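You operate a simulated robot arm through the tools that you are given. There is no shell and no other tool. Be economical: measure what you need, move in short steps, check, and stop when the job is done.

The job below is to be done with a simulated robot arm. You get a single attempt, and the scene is never put back.

JOB
Wipe the mould plate clean, then fit two inserts on its pins.
Fine: silver on the ringed pin, gold on the short pin; the rag goes back. What is to be rubbed or washed off counts as gone when no trace of it is left.

The check looks at the end state, three seconds after you hand in, the way a careful person would. Anything else that was tipped, shoved, dropped, spilled or broken makes it a failure.

ROBOT AND FRAMES
A 7-joint arm with a two-finger parallel gripper, fixed in place. Base frame: the origin is at the foot of the arm, x ahead of it, y to its left, z up; the work surface is at about z = 0. Lengths are in m, angles in rad, forces in N, time in s.
With the tool pointing down near the work surface it reaches from about 0.26 to 0.68 m from the base axis. Its first joint turns from -2.897 to 2.897 rad. Payload 2.5 kg.
The TCP is the grasp point between the finger pads, 0.03 m short of the fingertips. In the tool frame z runs along the fingers and y along their closing line. Largest opening 0.094 m; finger width 0.028, thickness 0.01; the body of the gripper, 0.05 by 0.096 m, starts 0.055 m behind the TCP.
Orientation is told as [roll, pitch, yaw] about the base's x, y, z axes, in that order, counted from this pose: with the fingers straight down and closing along the base's y, the tool's x points along the base's -x, its y along +y and its z along -z.

CONTROLS
- The arm moves only by the tool apply_moves. Its argument "increments" is a list that holds one entry, the list of rows, each a list of 7 numbers: the shift along the tool's x, y, z in units of 200 mm (1.0 is 200 mm), then the turn, a rotation vector about the tool's x, y, z in units of 45 degrees (1.0 is 45 degrees), then the gripper command, from -1 (fully open) to 1 (shut), values between in proportion. In form: [[[x, y, z, rx, ry, rz, grip], ...]]. A call has 1 to 10 rows; each row is the pose to reach, as a shift and turn from the pose commanded when the call began, along the tool's axes at that moment. A call with a number of a shift or a turn outside -1 to 1 is refused whole. A row lasts 0.2 s, in which the tool goes at most 0.05 m and 0.15 rad; a call with a longer step from one row to the next is refused whole, and so is a gripper value outside its range. Where a pose cannot be reached the arm comes as near as it can. A force on the tool above 40 N (or 10 N above the force at the start of the call, whichever is more), or a blocked arm, ends the call early, and 0.2 s more pass. Each finger travels about 0.072 m/s and halts on what it meets, pressing with about 38 N; the grip force reading is that of the motor and also rises with nothing between the fingers. The clock runs only during rows and for 0.2 s after the last one: add rows that repeat a pose to give the fingers time. The reply holds the time, the measured pose of the TCP, the force on the tool along the base axes, the opening and the grip force, in the units named above and with some noise, with the torque about the TCP (base axes, N m) and any sound that the robot's microphone picked up.
- Cameras (640 x 400 px; columns grow to the right, rows downward): "scene" is fixed at [0.0633, -0.6642, 0.7276]; the picture's right is [0.85, -0.53, 0.00], its down [-0.28, -0.44, -0.85] and it looks along [0.46, 0.72, -0.52] (base axes); focal length 332 px, centre (320, 200). "wrist" rides on the gripper at [0.076, 0.014, -0.103] in the tool frame; the picture's right is [-0.18, 0.98, 0.00], its down [-0.75, -0.14, -0.64] and it looks along [-0.63, -0.12, 0.77] (tool axes); focal length 243 px, centre (320, 200). There is no depth. A picture from a camera that has moved, and an enlarged one, comes with that camera's place and axes in the base frame and with its lens. The place of the scene camera against the robot may be out by one fixed shift of up to 0.025 m in any direction.
- grab_frame(camera): a new picture of that camera. The clock stands still meanwhile.
- zoom(camera, box): a new picture of the part [left, top, right, bottom] of that camera's present view, enlarged. The clock stands still meanwhile.
- job_done(): hands the job in; it is judged then, once.

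Go step by step. Nothing tells you positions but the pictures and the camera data: compare them with the known pose of the tool, close in by small moves and look again before you grip or let go. The budget is 120 turns and 64 pictures, counting those below and the enlarged ones. Unless the task says otherwise, let go and move clear before handing in, and close with one line.

The tools are called after "Request:" by a JSON object that holds its "name" and its "arguments". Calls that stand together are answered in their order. apply_moves: Moves the arm, as the interface text tells. Its arguments: {"type":"object","properties":{"increments":{"type":"array","items":{"type":"array","items":{"type":"array","items":{"type":"number"}}}}},"required":["increments"]} The other tools are called the same way: grab_frame (camera) takes a picture; zoom (camera, box) takes an enlarged picture of a part of a camera's view; job_done () hands the job in.

At the start:

```text
time: 0.0
ee_pos: [0.3755, 0.2119, 0.3014]
orientation: [0.0, 0.001, 0.0]
ft_force: [0.2, 0.2, -0.2]
moment: [-0.03, -0.01, 0.03]
grip_width: 0.0941
grasp_force: 0.1
```

scene: 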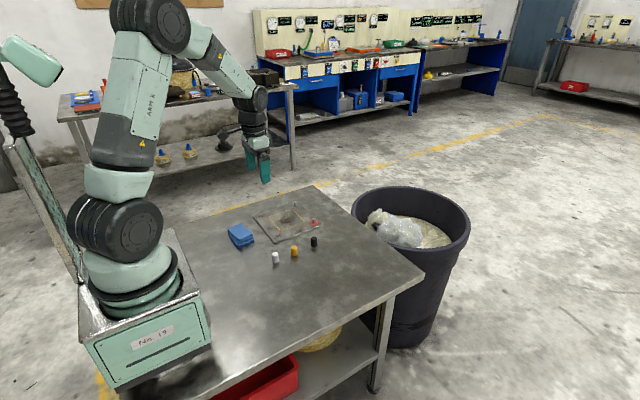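
wrist: 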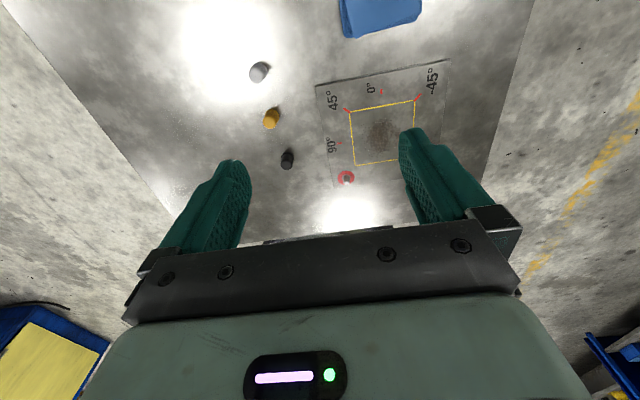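

I see a plate with a stain in a yellow frame, a blue rag, and three inserts (silver, gold, black). I'll take enlarged views first.

Request:
{"name": "zoom", "arguments": {"camera": "scene", "box": [210, 170, 350, 270]}}

Request:
{"name": "zoom", "arguments": {"camera": "wrist", "box": [230, 0, 470, 210]}}

```text
4.00 times, centred on (280, 220) of scene
camera zoom: at [0.0633, -0.6642, 0.7276], right [0.85, -0.53, 0.0], down [-0.28, -0.44, -0.85], along [0.46, 0.72, -0.52], focal length 1326 px, centre (480, 120)
```

zoom: 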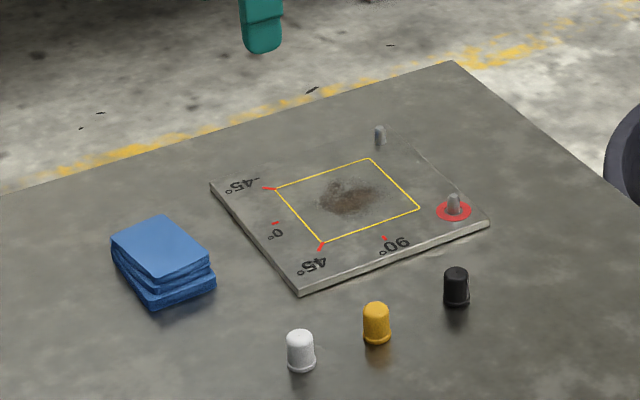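

```text
1.90 times, centred on (350, 105) of wrist
camera zoom: at [0.2983, 0.2285, 0.4032], right [0.18, 0.98, 0.0], down [0.75, -0.14, 0.64], along [0.63, -0.12, -0.77], focal length 462 px, centre (263, 381)
```

zoom: 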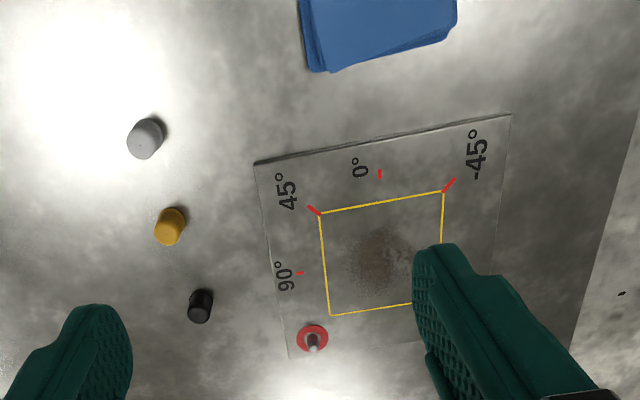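

The plate spans roughly x 0.40–0.60, y 0.20–0.40, with the rag near (0.31, 0.30). I'll turn the tool by 90° so the wrist camera looks along +y at the rag.

Request:
{"name": "apply_moves", "arguments": {"increments": [[[0.04, -0.01, -0.02, 0, 0, -0.166, -1], [0.08, -0.02, -0.05, 0, 0, -0.333, -1], [0.12, -0.03, -0.08, 0, 0, -0.5, -1], [0.16, -0.04, -0.1, 0, 0, -0.666, -1], [0.2, -0.05, -0.12, 0, 0, -0.833, -1], [0.225, -0.06, -0.15, 0, 0, -1, -1]]]}}

Request:
{"name": "apply_moves", "arguments": {"increments": [[[0, 0, 0, 0, 0, -0.166, -1], [0, 0, 0, 0, 0, -0.333, -1], [0, 0, 0, 0, 0, -0.5, -1], [0, 0, 0, 0, 0, -0.666, -1], [0, 0, 0, 0, 0, -0.833, -1], [0, 0, 0, 0, 0, -1, -1], [0, 0, 0, 0, 0, -1, -1]]]}}

Request:
{"name": "grab_frame", "arguments": {"camera": "wrist"}}

```text
time: 1.4
ee_pos: [0.3282, 0.2014, 0.3302]
orientation: [0.0, 0.002, 0.788]
ft_force: [0.0, 0.1, -0.9]
moment: [0.01, -0.03, 0.01]
grip_width: 0.0942
grasp_force: 0.0
```

```text
time: 3.0
ee_pos: [0.3295, 0.2021, 0.3307]
orientation: [0.0, 0.0, 1.572]
ft_force: [0.2, 0.2, -0.5]
moment: [0.0, 0.0, 0.02]
grip_width: 0.0939
grasp_force: 0.0
```

```text
59 pictures are left
camera wrist: at [0.3153, 0.1262, 0.4328], right [-0.98, 0.18, 0.0], down [0.14, 0.75, 0.64], along [0.12, 0.63, -0.77], focal length 243 px, centre (320, 200)
```

wrist: 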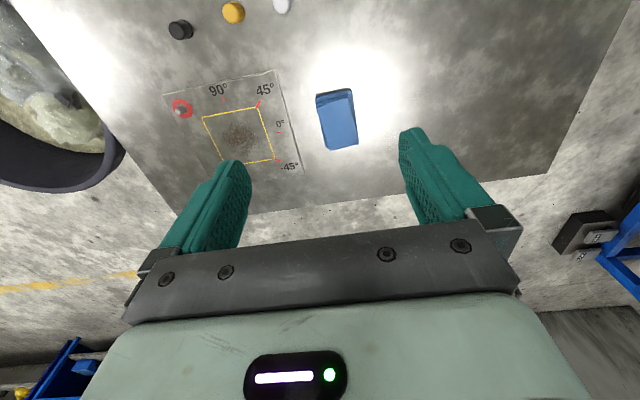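

Request:
{"name": "zoom", "arguments": {"camera": "wrist", "box": [290, 70, 390, 170]}}

Request:
{"name": "zoom", "arguments": {"camera": "wrist", "box": [150, 50, 310, 190]}}

```text
4.00 times, centred on (340, 120) of wrist
camera zoom: at [0.3153, 0.1262, 0.4328], right [-0.98, 0.18, 0.0], down [0.14, 0.75, 0.64], along [0.12, 0.63, -0.77], focal length 970 px, centre (240, 520)
```

zoom: 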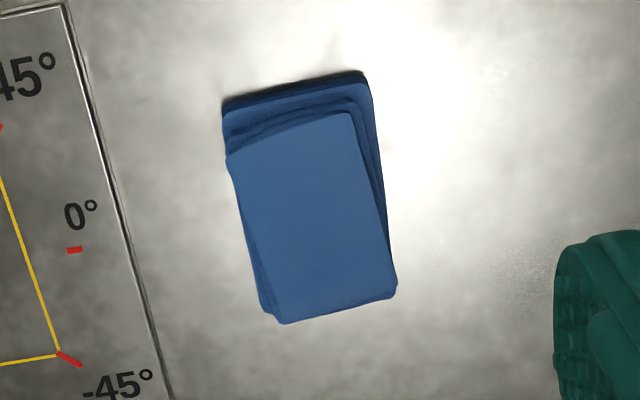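

```text
2.86 times, centred on (230, 120) of wrist
camera zoom: at [0.3153, 0.1262, 0.4328], right [-0.98, 0.18, 0.0], down [0.14, 0.75, 0.64], along [0.12, 0.63, -0.77], focal length 693 px, centre (577, 429)
```

zoom: 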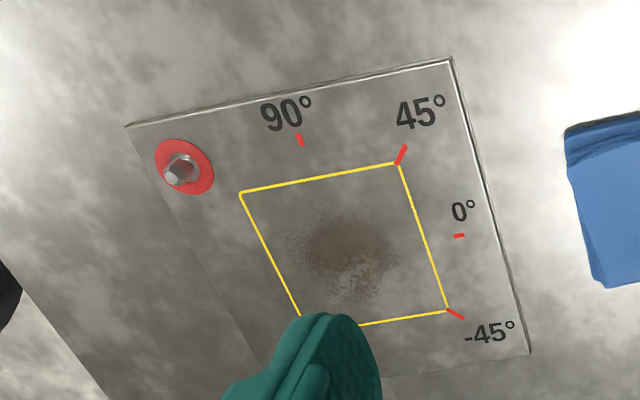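

The rag's centre is about (0.317, 0.298), roughly 0.055 wide in x, 0.08 long in y and 0.03 thick. I'll move above it with a slight extra turn.

Request:
{"name": "apply_moves", "arguments": {"increments": [[[-0.08, 0.01, 0.15, 0, 0, -0.02, -1], [-0.16, 0.02, 0.3, 0, 0, -0.04, -1], [-0.24, 0.03, 0.45, 0, 0, -0.06, -1], [-0.32, 0.04, 0.6, 0, 0, -0.08, -1], [-0.4, 0.05, 0.75, 0, 0, -0.1, -1], [-0.485, 0.0625, 0.9, 0, 0, -0.127, -1], [-0.485, 0.0625, 0.9, 0, 0, -0.127, -1]]]}}

Request:
{"name": "grab_frame", "arguments": {"camera": "wrist"}}

Request:
{"name": "zoom", "arguments": {"camera": "scene", "box": [190, 170, 350, 270]}}

```text
time: 4.6
ee_pos: [0.3188, 0.2996, 0.1532]
orientation: [-0.001, 0.001, 1.672]
ft_force: [1.0, 0.5, 0.1]
moment: [-0.02, 0.01, -0.02]
grip_width: 0.0938
grasp_force: 0.0
```

```text
56 pictures are left
camera wrist: at [0.3119, 0.2227, 0.256], right [-1.0, 0.08, 0.0], down [0.06, 0.76, 0.64], along [0.05, 0.64, -0.77], focal length 243 px, centre (320, 200)
```

wrist: 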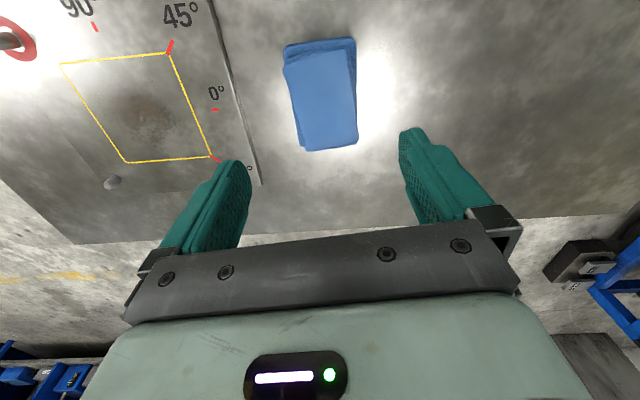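

```text
4.00 times, centred on (270, 220) of scene
camera zoom: at [0.0633, -0.6642, 0.7276], right [0.85, -0.53, 0.0], down [-0.28, -0.44, -0.85], along [0.46, 0.72, -0.52], focal length 1326 px, centre (520, 120)
```

zoom: 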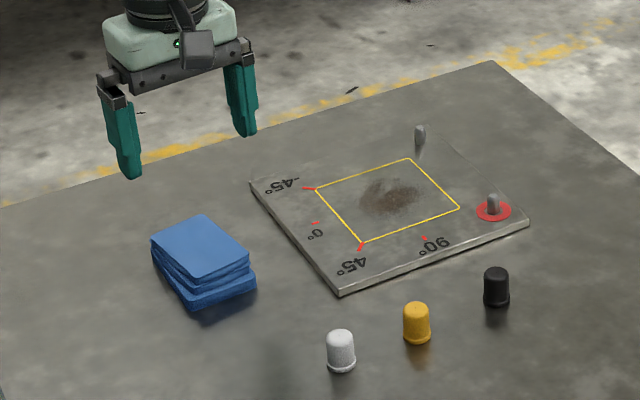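

The rag is centred at about (0.314, 0.300), so I'll go down with the fingertips near z=0.012 and close gently.

Request:
{"name": "apply_moves", "arguments": {"increments": [[[0, 0.025, 0.15, 0, 0, 0, -1], [0, 0.025, 0.3, 0, 0, 0, -1], [0, 0.025, 0.42, 0, 0, 0, -1], [0, 0.025, 0.5, 0, 0, 0, -1], [0, 0.025, 0.55, 0, 0, 0, -1], [0, 0.025, 0.555, 0, 0, 0, -1]]]}}

Request:
{"name": "grab_frame", "arguments": {"camera": "wrist"}}

Request:
{"name": "zoom", "arguments": {"camera": "scene", "box": [190, 170, 350, 270]}}

```text
time: 6.0
ee_pos: [0.3108, 0.2996, 0.0402]
orientation: [-0.001, -0.001, 1.671]
ft_force: [0.1, 0.4, 0.8]
moment: [-0.02, 0.02, 0.02]
grip_width: 0.0941
grasp_force: 0.1
```

```text
54 pictures are left
camera wrist: at [0.306, 0.2218, 0.1421], right [-1.0, 0.08, 0.0], down [0.06, 0.76, 0.64], along [0.05, 0.64, -0.77], focal length 243 px, centre (320, 200)
```

wrist: 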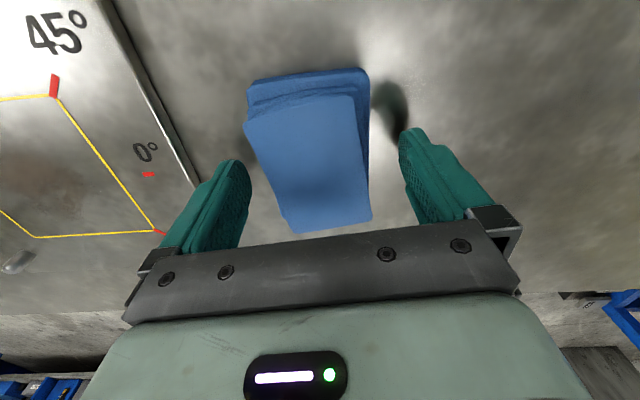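

```text
4.00 times, centred on (270, 220) of scene
camera zoom: at [0.0633, -0.6642, 0.7276], right [0.85, -0.53, 0.0], down [-0.28, -0.44, -0.85], along [0.46, 0.72, -0.52], focal length 1326 px, centre (520, 120)
```

zoom: 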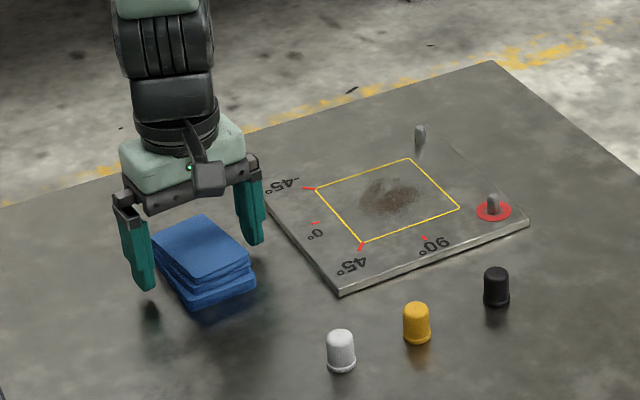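

The fingers straddle the rag cleanly. I'll close on it.

Request:
{"name": "apply_moves", "arguments": {"increments": [[[0, 0, 0, 0, 0, 0, 0], [0, 0, 0, 0, 0, 0, 0.4], [0, 0, 0, 0, 0, 0, 1], [0, 0, 0, 0, 0, 0, 1], [0, 0, 0, 0, 0, 0, 1]]]}}

Request:
{"name": "grab_frame", "arguments": {"camera": "wrist"}}

```text
time: 7.2
ee_pos: [0.3131, 0.2979, 0.0394]
orientation: [-0.001, -0.001, 1.671]
ft_force: [-0.2, 0.5, 0.0]
moment: [-0.01, 0.0, 0.0]
grip_width: 0.057
grasp_force: 38.0
```

```text
52 pictures are left
camera wrist: at [0.3059, 0.2217, 0.1423], right [-1.0, 0.08, 0.0], down [0.06, 0.76, 0.64], along [0.05, 0.64, -0.77], focal length 243 px, centre (320, 200)
```

wrist: 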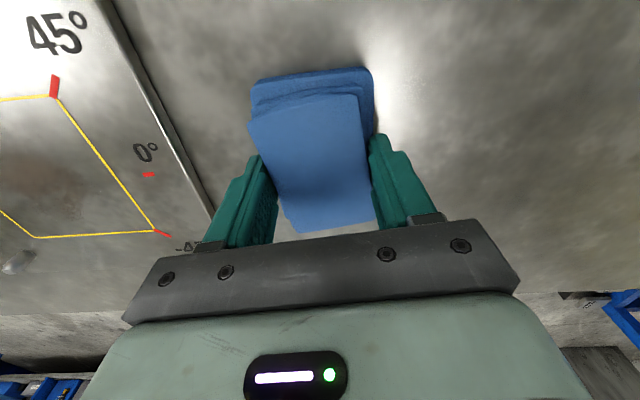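

The rag is held at a width of 0.057. I'll lift it and carry it over the plate to about (0.50, 0.30), then look at the stain before touching down.

Request:
{"name": "apply_moves", "arguments": {"increments": [[[0, 0, -0.1, 0, 0, 0, 1], [0, 0, -0.25, 0, 0, 0, 1], [0, 0, -0.4, 0, 0, 0, 1], [0, 0, -0.5, 0, 0, 0, 1], [0.02, -0.2, -0.5, 0, 0, 0, 1], [0.04, -0.4, -0.5, 0, 0, 0, 1], [0.06, -0.6, -0.5, 0, 0, 0, 1], [0.075, -0.8, -0.5, 0, 0, 0, 1], [0.087, -0.93, -0.5, 0, 0, 0, 1], [0.087, -0.93, -0.5, 0, 0, 0, 1]]]}}

Request:
{"name": "zoom", "arguments": {"camera": "scene", "box": [230, 170, 340, 250]}}

Request:
{"name": "grab_frame", "arguments": {"camera": "wrist"}}

```text
time: 9.4
ee_pos: [0.5, 0.2982, 0.1422]
orientation: [0.0, 0.001, 1.672]
ft_force: [-0.3, -0.7, 0.4]
moment: [0.03, 0.0, -0.01]
grip_width: 0.0001
grasp_force: 33.1
```

```text
5.00 times, centred on (285, 210) of scene
camera zoom: at [0.0633, -0.6642, 0.7276], right [0.85, -0.53, 0.0], down [-0.28, -0.44, -0.85], along [0.46, 0.72, -0.52], focal length 1658 px, centre (495, 150)
```

zoom: 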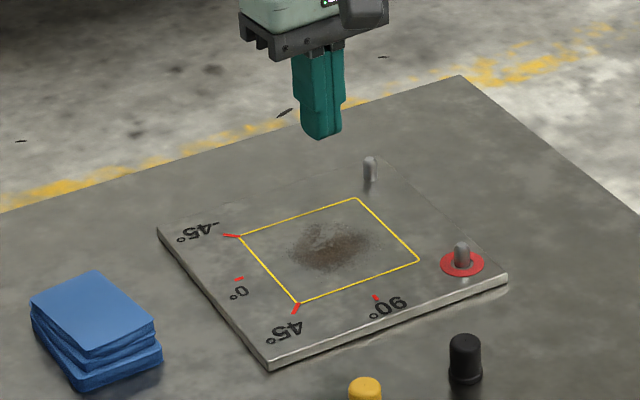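

```text
50 pictures are left
camera wrist: at [0.4933, 0.2222, 0.2448], right [-1.0, 0.08, 0.0], down [0.07, 0.76, 0.64], along [0.05, 0.64, -0.77], focal length 243 px, centre (320, 200)
```

wrist: 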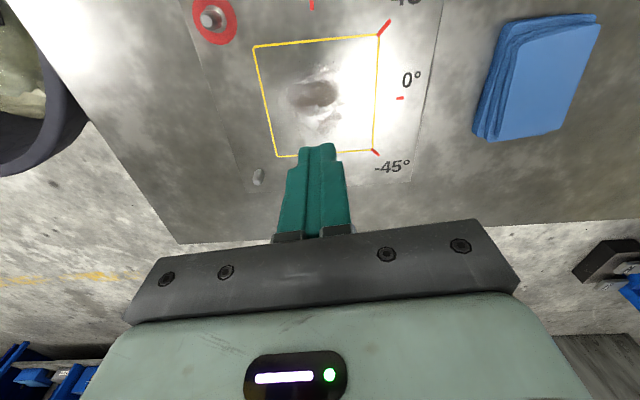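

The fingers came up empty: the rag slid out and stayed in its place. I'll look at its shape more closely before gripping lower and lifting more slowly.

Request:
{"name": "zoom", "arguments": {"camera": "wrist", "box": [450, 0, 610, 150]}}

Request:
{"name": "zoom", "arguments": {"camera": "scene", "box": [215, 215, 265, 255]}}

```text
2.67 times, centred on (530, 75) of wrist
camera zoom: at [0.4933, 0.2222, 0.2448], right [-1.0, 0.08, 0.0], down [0.07, 0.76, 0.64], along [0.05, 0.64, -0.77], focal length 647 px, centre (-240, 533)
```

zoom: 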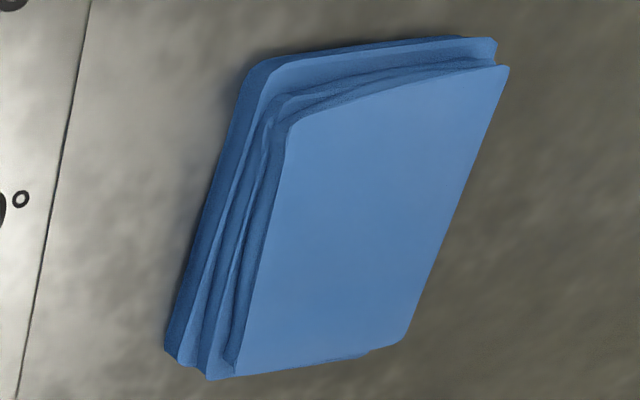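

```text
10.00 times, centred on (240, 235) of scene
camera zoom: at [0.0633, -0.6642, 0.7276], right [0.85, -0.53, 0.0], down [-0.28, -0.44, -0.85], along [0.46, 0.72, -0.52], focal length 3315 px, centre (1120, -150)
```

zoom: 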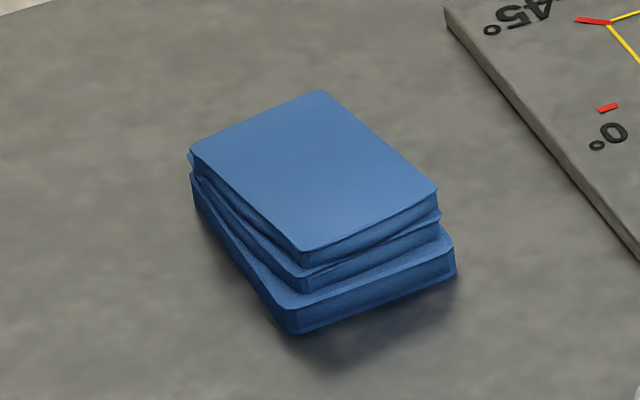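

The rag is a solid-looking stack about 0.026 thick. I'll go back with the fingers opening on the way and grip with the tips close to the table.

Request:
{"name": "apply_moves", "arguments": {"increments": [[[-0.02, 0.2, 0, 0, 0, 0, -1], [-0.04, 0.4, 0, 0, 0, 0, -1], [-0.06, 0.6, 0, 0, 0, 0, -1], [-0.075, 0.8, 0, 0, 0, 0, -1], [-0.087, 0.93, 0, 0, 0, 0, -1], [-0.087, 0.93, 0.15, 0, 0, 0, -1], [-0.087, 0.93, 0.3, 0, 0, 0, -1], [-0.087, 0.93, 0.42, 0, 0, 0, -1], [-0.087, 0.93, 0.5, 0, 0, 0, -1], [-0.087, 0.93, 0.53, 0, 0, 0, -1]]]}}

Request:
{"name": "apply_moves", "arguments": {"increments": [[[0, 0, 0, 0, 0, 0, 0], [0, 0, 0, 0, 0, 0, 0.4], [0, 0, 0, 0, 0, 0, 1], [0, 0, 0, 0, 0, 0, 1], [0, 0, 0, 0, 0, 0, 1]]]}}

Request:
{"name": "apply_moves", "arguments": {"increments": [[[0, 0, -0.01, 0, 0, 0, 1], [0, 0, -0.03, 0, 0, 0, 1], [0, 0, -0.05, 0, 0, 0, 1], [0, 0, -0.07, 0, 0, 0, 1], [0, 0, -0.09, 0, 0, 0, 1], [0, 0, -0.11, 0, 0, 0, 1]]]}}

Request:
{"name": "zoom", "arguments": {"camera": "scene", "box": [190, 170, 350, 270]}}

```text
time: 11.6
ee_pos: [0.3115, 0.2987, 0.0322]
orientation: [0.0, 0.0, 1.672]
ft_force: [-0.1, 0.1, 0.2]
moment: [-0.02, -0.03, 0.02]
grip_width: 0.094
grasp_force: 0.1
```

```text
time: 12.8
ee_pos: [0.3118, 0.2991, 0.0332]
orientation: [0.0, 0.001, 1.671]
ft_force: [0.1, 0.8, -0.7]
moment: [0.0, -0.02, 0.03]
grip_width: 0.0611
grasp_force: 38.1
```

```text
time: 14.2
ee_pos: [0.3112, 0.2978, 0.0578]
orientation: [0.0, 0.0, 1.671]
ft_force: [-0.2, -0.5, -0.7]
moment: [-0.01, 0.01, 0.0]
grip_width: 0.061
grasp_force: 37.8
```

```text
4.00 times, centred on (270, 220) of scene
camera zoom: at [0.0633, -0.6642, 0.7276], right [0.85, -0.53, 0.0], down [-0.28, -0.44, -0.85], along [0.46, 0.72, -0.52], focal length 1326 px, centre (520, 120)
```

zoom: 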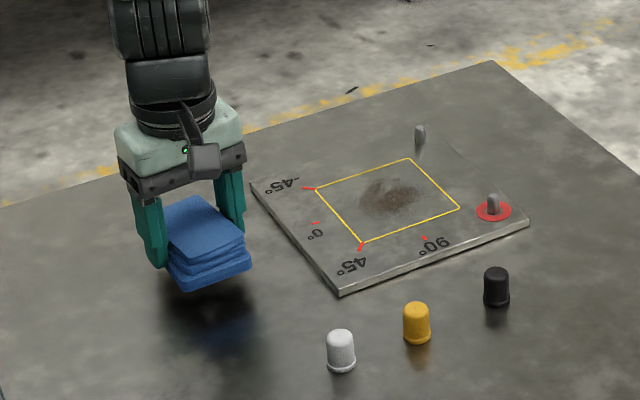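

The rag is now held. I'll lift more and carry it to the plate centre.

Request:
{"name": "apply_moves", "arguments": {"increments": [[[0, 0, -0.1, 0, 0, 0, 1], [0, 0, -0.2, 0, 0, 0, 1], [0.02, -0.14, -0.22, 0, 0, 0, 1], [0.035, -0.3, -0.22, 0, 0, 0, 1], [0.05, -0.46, -0.22, 0, 0, 0, 1], [0.065, -0.62, -0.22, 0, 0, 0, 1], [0.08, -0.78, -0.22, 0, 0, 0, 1], [0.087, -0.9, -0.22, 0, 0, 0, 1], [0.087, -0.94, -0.22, 0, 0, 0, 1], [0.087, -0.94, -0.22, 0, 0, 0, 1]]]}}

```text
time: 16.4
ee_pos: [0.504, 0.2995, 0.0982]
orientation: [0.0, 0.0, 1.673]
ft_force: [0.7, -0.3, -0.4]
moment: [0.01, 0.03, 0.0]
grip_width: 0.0612
grasp_force: 37.6
```

The rag is still held above the stain. I'll lower it slowly and watch for contact force.

Request:
{"name": "apply_moves", "arguments": {"increments": [[[0, 0.01, 0.1, 0, 0, 0, 1], [0, 0.02, 0.18, 0, 0, 0, 1], [0, 0.02, 0.23, 0, 0, 0, 1], [0, 0.02, 0.255, 0, 0, 0, 1], [0, 0.02, 0.265, 0, 0, 0, 1]]]}}

Request:
{"name": "zoom", "arguments": {"camera": "scene", "box": [230, 170, 340, 250]}}

```text
time: 17.6
ee_pos: [0.4957, 0.2996, 0.0454]
orientation: [0.0, 0.0, 1.672]
ft_force: [0.1, -0.2, 0.3]
moment: [0.01, -0.01, 0.01]
grip_width: 0.0609
grasp_force: 37.8
```

```text
5.00 times, centred on (285, 210) of scene
camera zoom: at [0.0633, -0.6642, 0.7276], right [0.85, -0.53, 0.0], down [-0.28, -0.44, -0.85], along [0.46, 0.72, -0.52], focal length 1658 px, centre (495, 150)
```

zoom: 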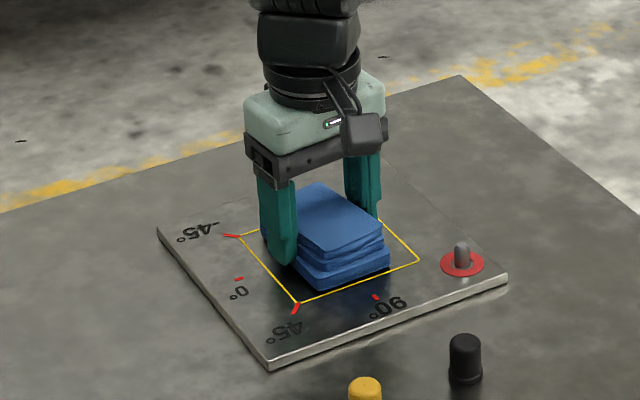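

It's almost touching, so I'll go down millimetre by millimetre.

Request:
{"name": "apply_moves", "arguments": {"increments": [[[0, 0, 0.005, 0, 0, 0, 1], [0, 0, 0.01, 0, 0, 0, 1], [0, 0, 0.01, 0, 0, 0, 1]]]}}

Request:
{"name": "apply_moves", "arguments": {"increments": [[[0, 0, 0.005, 0, 0, 0, 1], [0, 0, 0.01, 0, 0, 0, 1], [0, 0, 0.01, 0, 0, 0, 1]]]}}

```text
time: 18.4
ee_pos: [0.4961, 0.2993, 0.045]
orientation: [0.001, 0.001, 1.673]
ft_force: [-0.3, 0.7, -0.1]
moment: [0.0, -0.02, 0.02]
grip_width: 0.0612
grasp_force: 37.9
```

```text
time: 19.2
ee_pos: [0.496, 0.2997, 0.0441]
orientation: [0.001, 0.0, 1.673]
ft_force: [-0.5, -0.1, 4.7]
moment: [0.05, -0.1, -0.06]
grip_width: 0.0611
grasp_force: 38.2
```

Contact is made at z≈0.044 with about 5 N. I'll press 1 mm more and make test strokes along the 0° direction (base x).

Request:
{"name": "apply_moves", "arguments": {"increments": [[[0, 0, 0.005, 0, 0, 0, 1], [0.005, -0.05, 0.005, 0, 0, 0, 1], [0.01, -0.1, 0.005, 0, 0, 0, 1], [0.005, -0.05, 0.005, 0, 0, 0, 1], [0, 0, 0.005, 0, 0, 0, 1], [-0.005, 0.05, 0.005, 0, 0, 0, 1], [-0.01, 0.1, 0.005, 0, 0, 0, 1], [-0.005, 0.05, 0.005, 0, 0, 0, 1], [0, 0, 0.005, 0, 0, 0, 1]]]}}

```text
time: 20.9
ee_pos: [0.4799, 0.2994, 0.0431]
orientation: [0.005, 0.0, 1.673]
ft_force: [-0.6, 0.4, 4.8]
moment: [0.26, -0.14, -0.05]
grip_width: 0.0609
grasp_force: 38.2
stopped in row 8: the force on the tool passed its limit at 50 N (the readings are from after the stop); the commanded pose is now the measured one
```

A stroke was cut short by force. I'll lift up and look at what changed.

Request:
{"name": "apply_moves", "arguments": {"increments": [[[0, 0, -0.05, 0, 0, 0, 1], [0, 0, -0.2, 0, 0, 0, 1], [0, 0, -0.4, 0, 0, 0, 1], [0, 0, -0.6, 0, 0, 0, 1], [0, 0, -0.6, 0, 0, 0, 1]]]}}

Request:
{"name": "zoom", "arguments": {"camera": "scene", "box": [250, 180, 330, 240]}}

```text
time: 22.1
ee_pos: [0.48, 0.3012, 0.1669]
orientation: [0.006, 0.001, 1.673]
ft_force: [0.3, -0.6, -0.9]
moment: [0.01, 0.03, 0.01]
grip_width: 0.0608
grasp_force: 38.3
```

```text
6.67 times, centred on (290, 210) of scene
camera zoom: at [0.0633, -0.6642, 0.7276], right [0.85, -0.53, 0.0], down [-0.28, -0.44, -0.85], along [0.46, 0.72, -0.52], focal length 2210 px, centre (520, 133)
```

zoom: 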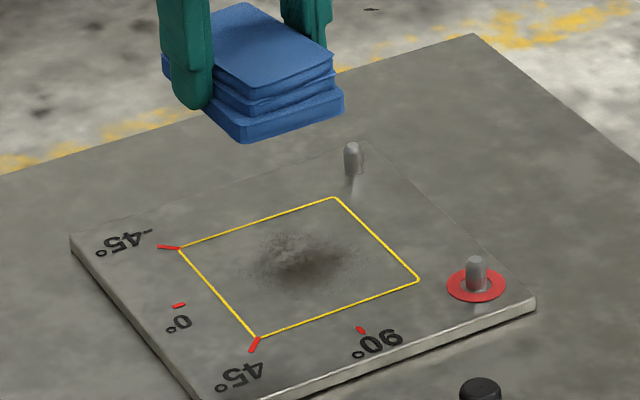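

The stain looks more diffuse but is still there. I'll take a close baseline picture and go down again for strokes along 45° (base direction (1,1)).

Request:
{"name": "zoom", "arguments": {"camera": "scene", "box": [270, 195, 310, 220]}}

Request:
{"name": "apply_moves", "arguments": {"increments": [[[0.019, -0.084, 0.15, 0, 0, 0, 1], [0.019, -0.084, 0.3, 0, 0, 0, 1], [0.019, -0.084, 0.45, 0, 0, 0, 1], [0.019, -0.084, 0.55, 0, 0, 0, 1], [0.019, -0.084, 0.6, 0, 0, 0, 1], [0.019, -0.084, 0.61, 0, 0, 0, 1], [0.019, -0.084, 0.615, 0, 0, 0, 1]]]}}

```text
16.00 times, centred on (290, 208) of scene
camera zoom: at [0.0633, -0.6642, 0.7276], right [0.85, -0.53, 0.0], down [-0.28, -0.44, -0.85], along [0.46, 0.72, -0.52], focal length 5304 px, centre (800, 80)
```

zoom: 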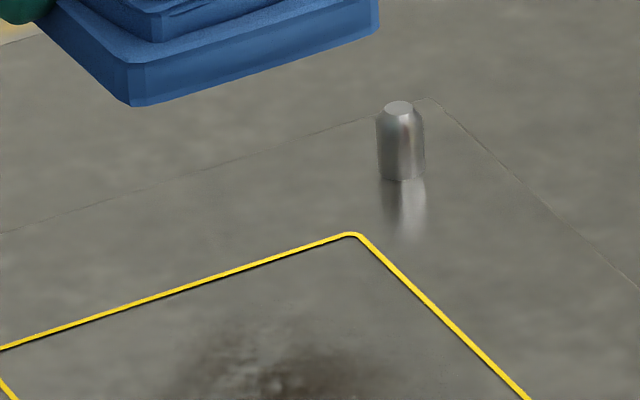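

```text
time: 23.6
ee_pos: [0.5001, 0.2992, 0.0454]
orientation: [0.001, -0.002, 1.672]
ft_force: [-1.1, -0.6, 5.1]
moment: [-0.02, -0.14, -0.01]
grip_width: 0.0585
grasp_force: 37.7
stopped in row 7: the force on the tool passed its limit at 45 N (the readings are from after the stop); the commanded pose is now the measured one
```

Contact again at about 5 N. I'll make gentle 45° strokes at this height.

Request:
{"name": "apply_moves", "arguments": {"increments": [[[-0.031, -0.038, 0, 0, 0, 0, 1], [-0.0625, -0.077, 0, 0, 0, 0, 1], [-0.031, -0.038, 0, 0, 0, 0, 1], [0, 0, 0, 0, 0, 0, 1], [0.031, 0.038, 0, 0, 0, 0, 1], [0.0625, 0.077, 0, 0, 0, 0, 1], [0.031, 0.038, 0, 0, 0, 0, 1], [0, 0, 0, 0, 0, 0, 1]]]}}

Request:
{"name": "apply_moves", "arguments": {"increments": [[[0, 0, -0.05, 0, 0, 0, 1], [0, 0, -0.2, 0, 0, 0, 1], [0, 0, -0.4, 0, 0, 0, 1], [0, 0, -0.6, 0, 0, 0, 1], [0, 0, -0.6, 0, 0, 0, 1]]]}}

Request:
{"name": "zoom", "arguments": {"camera": "scene", "box": [250, 180, 330, 240]}}

```text
time: 25.4
ee_pos: [0.4999, 0.3002, 0.047]
orientation: [0.004, 0.001, 1.673]
ft_force: [-5.7, -5.3, 16.6]
moment: [0.13, -0.18, -0.04]
grip_width: 0.057
grasp_force: 37.9
```

```text
time: 26.6
ee_pos: [0.4984, 0.298, 0.1663]
orientation: [0.002, -0.001, 1.672]
ft_force: [0.1, 0.3, -1.1]
moment: [0.0, 0.0, 0.0]
grip_width: 0.0572
grasp_force: 38.2
```

```text
6.67 times, centred on (290, 210) of scene
camera zoom: at [0.0633, -0.6642, 0.7276], right [0.85, -0.53, 0.0], down [-0.28, -0.44, -0.85], along [0.46, 0.72, -0.52], focal length 2210 px, centre (520, 133)
```

zoom: 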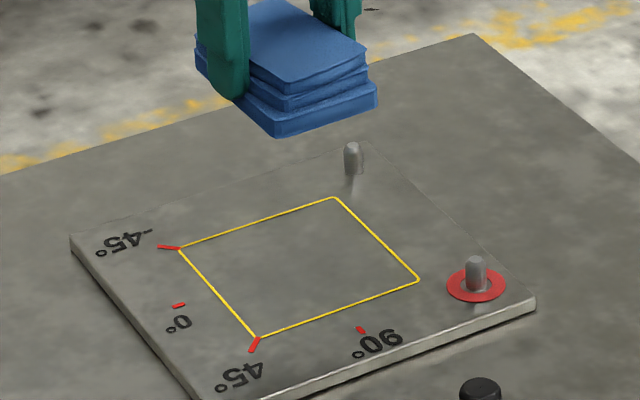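

The stain seems gone after the 45° strokes. I'll check closely for any traces from both cameras.

Request:
{"name": "zoom", "arguments": {"camera": "scene", "box": [268, 203, 308, 228]}}

Request:
{"name": "grab_frame", "arguments": {"camera": "wrist"}}

```text
16.00 times, centred on (288, 216) of scene
camera zoom: at [0.0633, -0.6642, 0.7276], right [0.85, -0.53, 0.0], down [-0.28, -0.44, -0.85], along [0.46, 0.72, -0.52], focal length 5304 px, centre (832, -48)
```

zoom: 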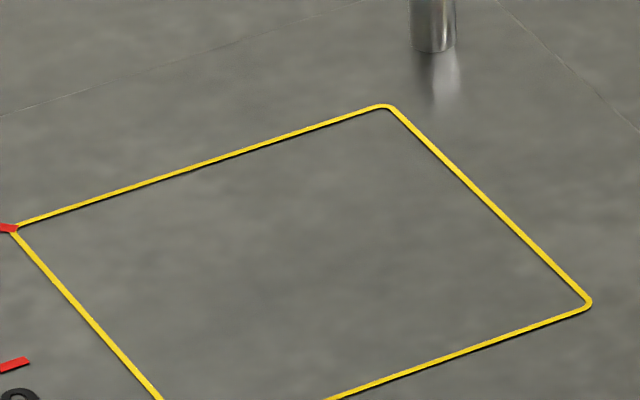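

```text
41 pictures are left
camera wrist: at [0.4917, 0.2218, 0.2693], right [-1.0, 0.08, 0.0], down [0.07, 0.76, 0.64], along [0.05, 0.64, -0.77], focal length 243 px, centre (320, 200)
```

wrist: 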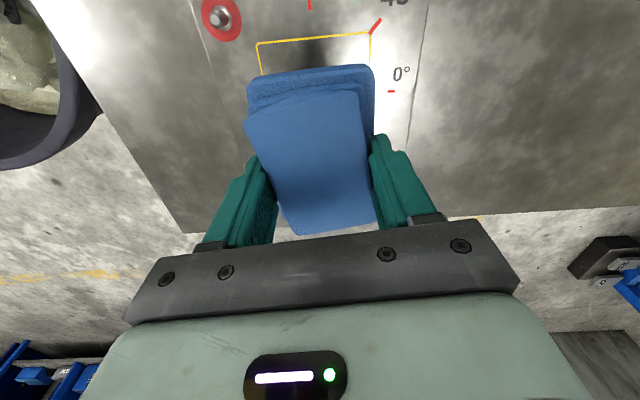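

The plate is clean. I'll carry the rag back to (0.312, 0.2985).

Request:
{"name": "apply_moves", "arguments": {"increments": [[[-0.015, 0.14, 0, 0, 0, 0, 1], [-0.03, 0.3, 0, 0, 0, 0, 1], [-0.045, 0.46, 0, 0, 0, 0, 1], [-0.06, 0.62, 0, 0, 0, 0, 1], [-0.08, 0.78, 0, 0, 0, 0, 1], [-0.0935, 0.9, 0.05, 0, 0, 0, 1], [-0.0935, 0.935, 0.2, 0, 0, 0, 1], [-0.0935, 0.935, 0.35, 0, 0, 0, 1], [-0.0935, 0.935, 0.5, 0, 0, 0, 1], [-0.0935, 0.935, 0.6, 0, 0, 0, 1]]]}}

Request:
{"name": "apply_moves", "arguments": {"increments": [[[0, 0, 0.01, 0, 0, 0, 1], [0, 0, 0.02, 0, 0, 0, 1], [0, 0, 0.027, 0, 0, 0, 1], [0, 0, 0.032, 0, 0, 0, 1], [0, 0, 0.032, 0, 0, 0, 1]]]}}

Request:
{"name": "zoom", "arguments": {"camera": "scene", "box": [190, 170, 350, 270]}}

```text
time: 28.8
ee_pos: [0.3118, 0.3016, 0.0432]
orientation: [0.005, -0.001, 1.671]
ft_force: [-0.1, 0.5, -0.9]
moment: [-0.01, -0.02, -0.03]
grip_width: 0.0569
grasp_force: 37.6
```

```text
time: 30.0
ee_pos: [0.3124, 0.3007, 0.039]
orientation: [0.004, -0.001, 1.672]
ft_force: [-1.1, -0.4, -0.8]
moment: [0.01, -0.03, 0.01]
grip_width: 0.0568
grasp_force: 37.4
```

```text
4.00 times, centred on (270, 220) of scene
camera zoom: at [0.0633, -0.6642, 0.7276], right [0.85, -0.53, 0.0], down [-0.28, -0.44, -0.85], along [0.46, 0.72, -0.52], focal length 1326 px, centre (520, 120)
```

zoom: 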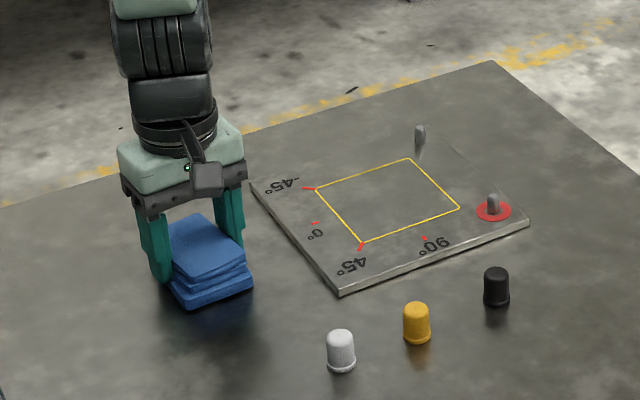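

It's back within a few mm. I'll apply a small (+2 mm, −2 mm) correction and lower until contact.

Request:
{"name": "apply_moves", "arguments": {"increments": [[[0.011, -0.009, 0, 0, 0, 0, 1], [0.011, -0.009, 0.005, 0, 0, 0, 1], [0.011, -0.009, 0.01, 0, 0, 0, 1], [0.011, -0.009, 0.01, 0, 0, 0, 1]]]}}

Request:
{"name": "apply_moves", "arguments": {"increments": [[[0, 0, 0.003, 0, 0, 0, 1], [0, 0, 0.005, 0, 0, 0, 1], [0, 0, 0.005, 0, 0, 0, 1]]]}}

```text
time: 31.0
ee_pos: [0.3131, 0.2986, 0.0374]
orientation: [0.004, 0.0, 1.672]
ft_force: [-0.3, 0.7, -0.8]
moment: [0.02, -0.02, 0.0]
grip_width: 0.0571
grasp_force: 37.5
```

```text
time: 31.8
ee_pos: [0.3128, 0.2976, 0.0365]
orientation: [0.004, 0.0, 1.672]
ft_force: [0.3, 1.2, -0.3]
moment: [0.03, -0.03, 0.01]
grip_width: 0.0571
grasp_force: 37.9
```

Request:
{"name": "apply_moves", "arguments": {"increments": [[[0, 0, 0.003, 0, 0, 0, 1], [0, 0, 0.005, 0, 0, 0, 1], [0, 0, 0.005, 0, 0, 0, 1]]]}}

```text
time: 32.6
ee_pos: [0.3142, 0.2977, 0.0346]
orientation: [0.002, -0.001, 1.672]
ft_force: [-10.5, -2.8, 24.0]
moment: [-0.16, -0.03, -0.08]
grip_width: 0.0571
grasp_force: 38.0
```

The rag is on the table (24 N contact). I'll ease up slightly, open, and rise.

Request:
{"name": "apply_moves", "arguments": {"increments": [[[0, 0, -0.004, 0, 0, 0, 1], [0, 0, -0.004, 0, 0, 0, 0], [0, 0, -0.004, 0, 0, 0, -0.5], [0, 0, -0.004, 0, 0, 0, -1], [0, 0, -0.004, 0, 0, 0, -1], [0, 0, -0.06, 0, 0, 0, -1], [0, 0, -0.2, 0, 0, 0, -1], [0, 0, -0.4, 0, 0, 0, -1], [0, 0, -0.6, 0, 0, 0, -1], [0, 0, -0.75, 0, 0, 0, -1]]]}}

Request:
{"name": "zoom", "arguments": {"camera": "scene", "box": [190, 170, 350, 270]}}

```text
time: 34.8
ee_pos: [0.3126, 0.2975, 0.1885]
orientation: [0.006, 0.001, 1.672]
ft_force: [-0.6, -0.3, 0.5]
moment: [0.02, 0.0, 0.02]
grip_width: 0.0939
grasp_force: 0.0
```

```text
4.00 times, centred on (270, 220) of scene
camera zoom: at [0.0633, -0.6642, 0.7276], right [0.85, -0.53, 0.0], down [-0.28, -0.44, -0.85], along [0.46, 0.72, -0.52], focal length 1326 px, centre (520, 120)
```

zoom: 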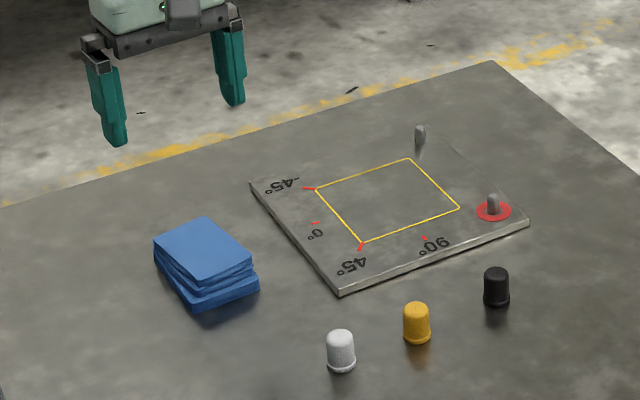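

The rag is back in place. Next I'll turn the tool back to yaw 0 and view the inserts and pins from the base side.

Request:
{"name": "apply_moves", "arguments": {"increments": [[[0, 0, -0.06, 0, 0, 0.18, -1], [0, 0, -0.12, 0, 0, 0.36, -1], [0, 0, -0.18, 0, 0, 0.54, -1], [0, 0, -0.24, 0, 0, 0.72, -1], [0, 0, -0.3, 0, 0, 0.9, -1]]]}}

Request:
{"name": "apply_moves", "arguments": {"increments": [[[0, 0, 0, 0, 0, 0.18, -1], [0, 0, 0, 0, 0, 0.36, -1], [0, 0, 0, 0, 0, 0.54, -1], [0, 0, 0, 0, 0, 0.72, -1], [0, 0, 0, 0, 0, 0.9, -1]]]}}

Request:
{"name": "apply_moves", "arguments": {"increments": [[[0, 0, 0, 0, 0, 0.165, -1], [0, 0, 0, 0, 0, 0.326, -1], [0, 0, 0, 0, 0, 0.326, -1]]]}}

```text
time: 36.0
ee_pos: [0.314, 0.2982, 0.2453]
orientation: [0.001, 0.004, 0.963]
ft_force: [-0.3, 0.2, -0.3]
moment: [0.0, 0.0, -0.01]
grip_width: 0.0939
grasp_force: 0.0
```

```text
time: 37.2
ee_pos: [0.3142, 0.2972, 0.245]
orientation: [-0.002, 0.004, 0.256]
ft_force: [0.2, -0.3, 0.2]
moment: [0.02, 0.01, 0.0]
grip_width: 0.0938
grasp_force: 0.0
```

```text
time: 38.0
ee_pos: [0.3134, 0.2976, 0.2446]
orientation: [-0.001, 0.006, 0.002]
ft_force: [-0.1, 0.0, -0.1]
moment: [0.01, -0.02, 0.01]
grip_width: 0.0938
grasp_force: 0.0
```

I'll slide over so that the camera looks along the row of inserts, levelling the small tilt.

Request:
{"name": "apply_moves", "arguments": {"increments": [[[0, -0.2, 0, 0, -0.0064, 0, -1], [0, -0.4, 0, 0, -0.0064, 0, -1], [0, -0.6, 0, 0, -0.0064, 0, -1], [0, -0.8, 0, 0, -0.0064, 0, -1], [0, -0.84, 0, 0, -0.0064, 0, -1], [0, -0.84, 0, 0, -0.0064, 0, -1]]]}}

Request:
{"name": "grab_frame", "arguments": {"camera": "wrist"}}

```text
time: 39.4
ee_pos: [0.3132, 0.1293, 0.2453]
orientation: [0.001, -0.001, 0.002]
ft_force: [-0.4, -0.7, 0.6]
moment: [0.03, 0.01, 0.0]
grip_width: 0.0942
grasp_force: 0.1
```

```text
38 pictures are left
camera wrist: at [0.2367, 0.1449, 0.3467], right [0.18, 0.98, 0.0], down [0.75, -0.14, 0.64], along [0.63, -0.12, -0.77], focal length 243 px, centre (320, 200)
```

wrist: 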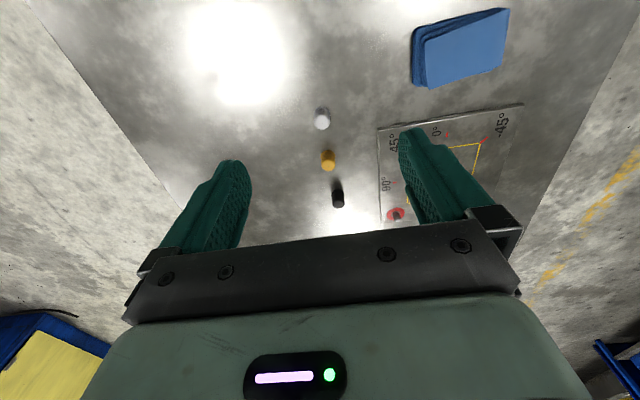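

Request:
{"name": "zoom", "arguments": {"camera": "wrist", "box": [290, 90, 370, 140]}}

Request:
{"name": "zoom", "arguments": {"camera": "wrist", "box": [300, 140, 420, 225]}}

```text
8.00 times, centred on (330, 115) of wrist
camera zoom: at [0.2367, 0.1449, 0.3467], right [0.18, 0.98, 0.0], down [0.75, -0.14, 0.64], along [0.63, -0.12, -0.77], focal length 1941 px, centre (240, 880)
```

zoom: 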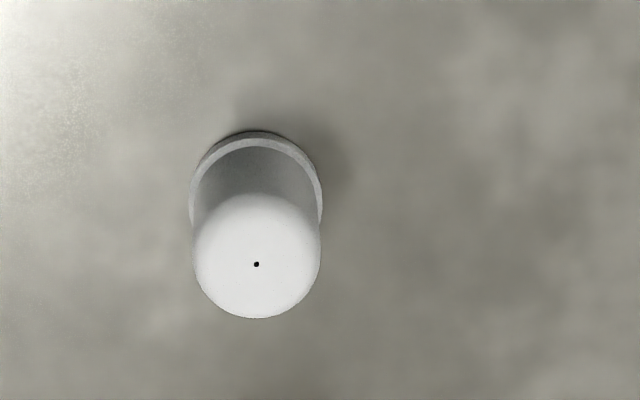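

```text
4.71 times, centred on (360, 182) of wrist
camera zoom: at [0.2367, 0.1449, 0.3467], right [0.18, 0.98, 0.0], down [0.75, -0.14, 0.64], along [0.63, -0.12, -0.77], focal length 1142 px, centre (132, 282)
```

zoom: 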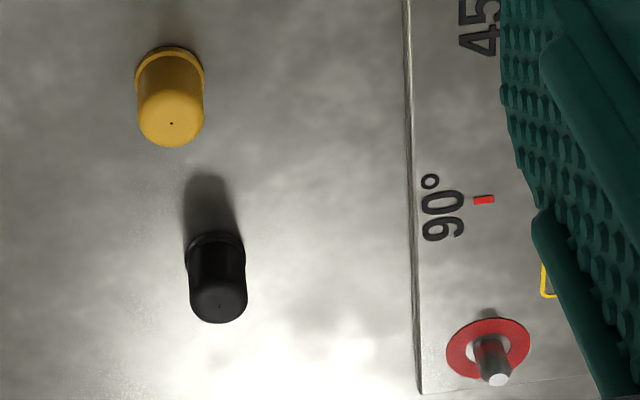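

Silver is at about (0.3635, 0.124), gold at (0.432, 0.122), each roughly 0.032 tall and 0.023 wide, and the ringed pin is near (0.575, 0.227). I'll move above silver.

Request:
{"name": "apply_moves", "arguments": {"increments": [[[-0.1, -0.01, 0.1, 0, 0, 0, -1], [-0.2, -0.02, 0.2, 0, 0, 0, -1], [-0.25, -0.025, 0.35, 0, 0, 0, -1], [-0.25, -0.025, 0.5, 0, 0, 0, -1], [-0.25, -0.025, 0.65, 0, 0, 0, -1], [-0.25, -0.025, 0.72, 0, 0, 0, -1], [-0.25, -0.025, 0.72, 0, 0, 0, -1]]]}}

Request:
{"name": "zoom", "arguments": {"camera": "wrist", "box": [240, 90, 400, 190]}}

```text
time: 41.0
ee_pos: [0.3629, 0.1257, 0.1003]
orientation: [0.0, -0.002, 0.0]
ft_force: [0.6, 0.2, -0.5]
moment: [0.02, -0.01, -0.01]
grip_width: 0.094
grasp_force: 0.0
```

```text
4.00 times, centred on (320, 140) of wrist
camera zoom: at [0.2865, 0.1397, 0.202], right [0.18, 0.98, 0.0], down [0.75, -0.14, 0.64], along [0.63, -0.12, -0.77], focal length 970 px, centre (320, 440)
```

zoom: 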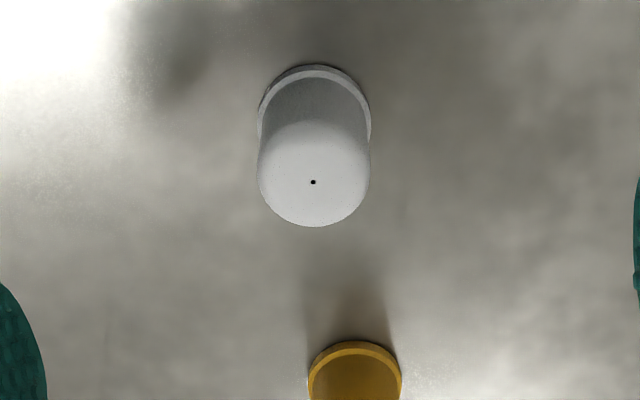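

Silver is offset from the tool axis by about (+1.9, −1.6) mm. I'll correct and go down with the tips just above its flange.

Request:
{"name": "apply_moves", "arguments": {"increments": [[[-0.0095, -0.008, 0.1, 0, 0, 0, -1], [-0.0095, -0.008, 0.2, 0, 0, 0, -1], [-0.0095, -0.008, 0.28, 0, 0, 0, -1], [-0.0095, -0.008, 0.31, 0, 0, 0, -1], [-0.0095, -0.008, 0.31, 0, 0, 0, -1]]]}}

Request:
{"name": "zoom", "arguments": {"camera": "wrist", "box": [240, 110, 400, 210]}}

```text
time: 42.2
ee_pos: [0.3653, 0.1218, 0.0398]
orientation: [0.001, -0.002, 0.002]
ft_force: [0.5, 0.5, 0.1]
moment: [0.01, -0.03, 0.02]
grip_width: 0.0941
grasp_force: 0.2
```

```text
4.00 times, centred on (320, 160) of wrist
camera zoom: at [0.29, 0.1372, 0.1417], right [0.18, 0.98, 0.0], down [0.75, -0.14, 0.64], along [0.63, -0.12, -0.77], focal length 970 px, centre (320, 360)
```

zoom: 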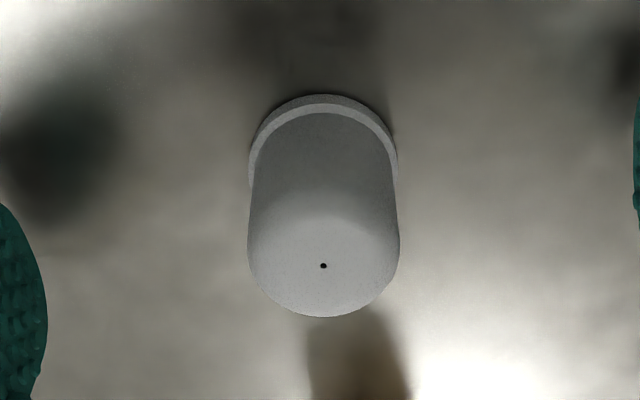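

The residual offset is about −1.5 mm in x and +0.8 mm in y. I'll correct it and close on silver.

Request:
{"name": "apply_moves", "arguments": {"increments": [[[0.0075, 0.004, 0.005, 0, 0, 0, -0.6], [0.0075, 0.004, 0.005, 0, 0, 0, 0], [0.0075, 0.004, 0.005, 0, 0, 0, 0.3], [0.0075, 0.004, 0.005, 0, 0, 0, 1], [0.0075, 0.004, 0.005, 0, 0, 0, 1], [0.0075, 0.004, 0.005, 0, 0, 0, 1]]]}}

Request:
{"name": "zoom", "arguments": {"camera": "wrist", "box": [240, 110, 400, 210]}}

```text
time: 43.6
ee_pos: [0.3652, 0.1244, 0.0392]
orientation: [0.0, 0.0, 0.003]
ft_force: [-0.5, 0.2, -0.3]
moment: [0.02, 0.04, 0.01]
grip_width: 0.0209
grasp_force: 38.2
```

```text
4.00 times, centred on (320, 160) of wrist
camera zoom: at [0.289, 0.1378, 0.1406], right [0.18, 0.98, 0.0], down [0.75, -0.14, 0.64], along [0.63, -0.12, -0.77], focal length 970 px, centre (320, 360)
```

zoom: 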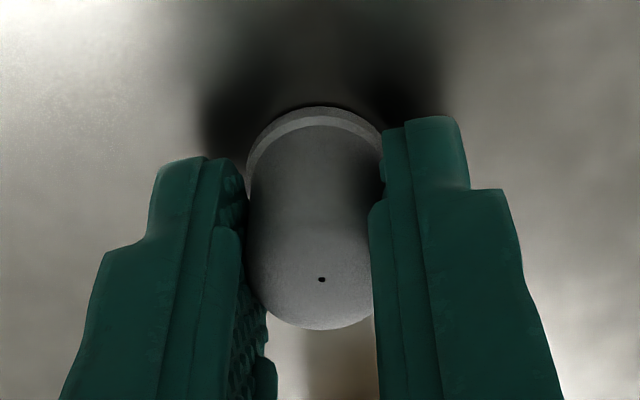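

Silver is held, centred, at width 0.021. I'll lift it slowly, then travel toward the ringed pin.

Request:
{"name": "apply_moves", "arguments": {"increments": [[[0, 0, -0.02, 0, 0, 0, 1], [0, 0, -0.06, 0, 0, 0, 1], [0, 0, -0.12, 0, 0, 0, 1], [0, 0, -0.2, 0, 0, 0, 1], [0, 0, -0.32, 0, 0, 0, 1], [0, 0, -0.45, 0, 0, 0, 1], [0, 0, -0.6, 0, 0, 0, 1], [-0.04, 0, -0.6, 0, 0, 0, 1], [-0.06, 0, -0.6, 0, 0, 0, 1]]]}}

Request:
{"name": "apply_moves", "arguments": {"increments": [[[-0.13, 0.07, 0, 0, 0, 0, 1], [-0.27, 0.14, 0, 0, 0, 0, 1], [-0.41, 0.21, 0, 0, 0, 0, 1], [-0.55, 0.28, 0, 0, 0, 0, 1], [-0.69, 0.35, 0, 0, 0, 0, 1], [-0.83, 0.42, 0, 0, 0, 0, 1], [-0.95, 0.48, 0, 0, 0, 0, 1], [-0.98, 0.516, 0, 0, 0, 0, 1], [-0.98, 0.516, 0, 0, 0, 0, 1]]]}}

Request:
{"name": "grab_frame", "arguments": {"camera": "wrist"}}

```text
time: 45.6
ee_pos: [0.3749, 0.1234, 0.161]
orientation: [0.0, -0.003, 0.001]
ft_force: [-1.1, 1.1, 0.5]
moment: [-0.01, 0.0, 0.0]
grip_width: 0.0207
grasp_force: 37.8
```

```text
time: 47.6
ee_pos: [0.5726, 0.2264, 0.158]
orientation: [0.001, -0.002, 0.002]
ft_force: [0.3, 0.2, 0.4]
moment: [0.03, -0.01, 0.03]
grip_width: 0.0204
grasp_force: 37.9
```

```text
32 pictures are left
camera wrist: at [0.4965, 0.2411, 0.2603], right [0.18, 0.98, 0.0], down [0.75, -0.14, 0.64], along [0.63, -0.12, -0.77], focal length 243 px, centre (320, 200)
```

wrist: 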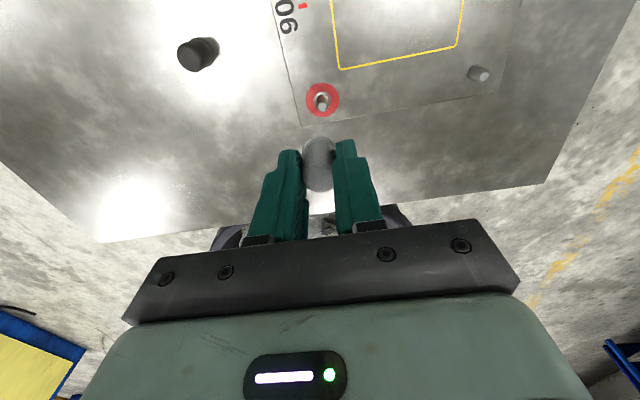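

Request:
{"name": "zoom", "arguments": {"camera": "wrist", "box": [280, 80, 376, 140]}}

Request:
{"name": "zoom", "arguments": {"camera": "wrist", "box": [440, 50, 520, 100]}}

```text
6.67 times, centred on (328, 110) of wrist
camera zoom: at [0.4965, 0.2411, 0.2603], right [0.18, 0.98, 0.0], down [0.75, -0.14, 0.64], along [0.63, -0.12, -0.77], focal length 1618 px, centre (267, 800)
```

zoom: 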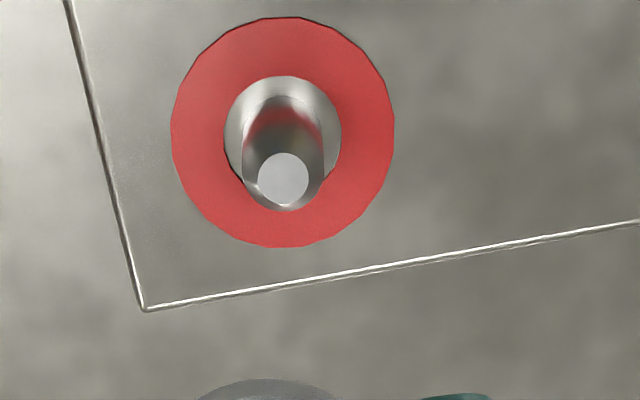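

```text
8.00 times, centred on (480, 75) of wrist
camera zoom: at [0.4965, 0.2411, 0.2603], right [0.18, 0.98, 0.0], down [0.75, -0.14, 0.64], along [0.63, -0.12, -0.77], focal length 1941 px, centre (-960, 1200)
```

zoom: 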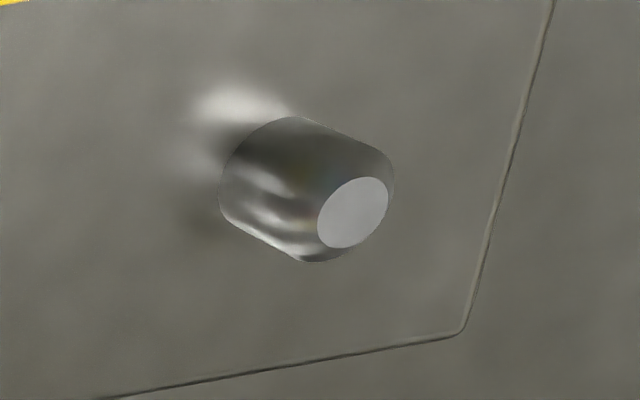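

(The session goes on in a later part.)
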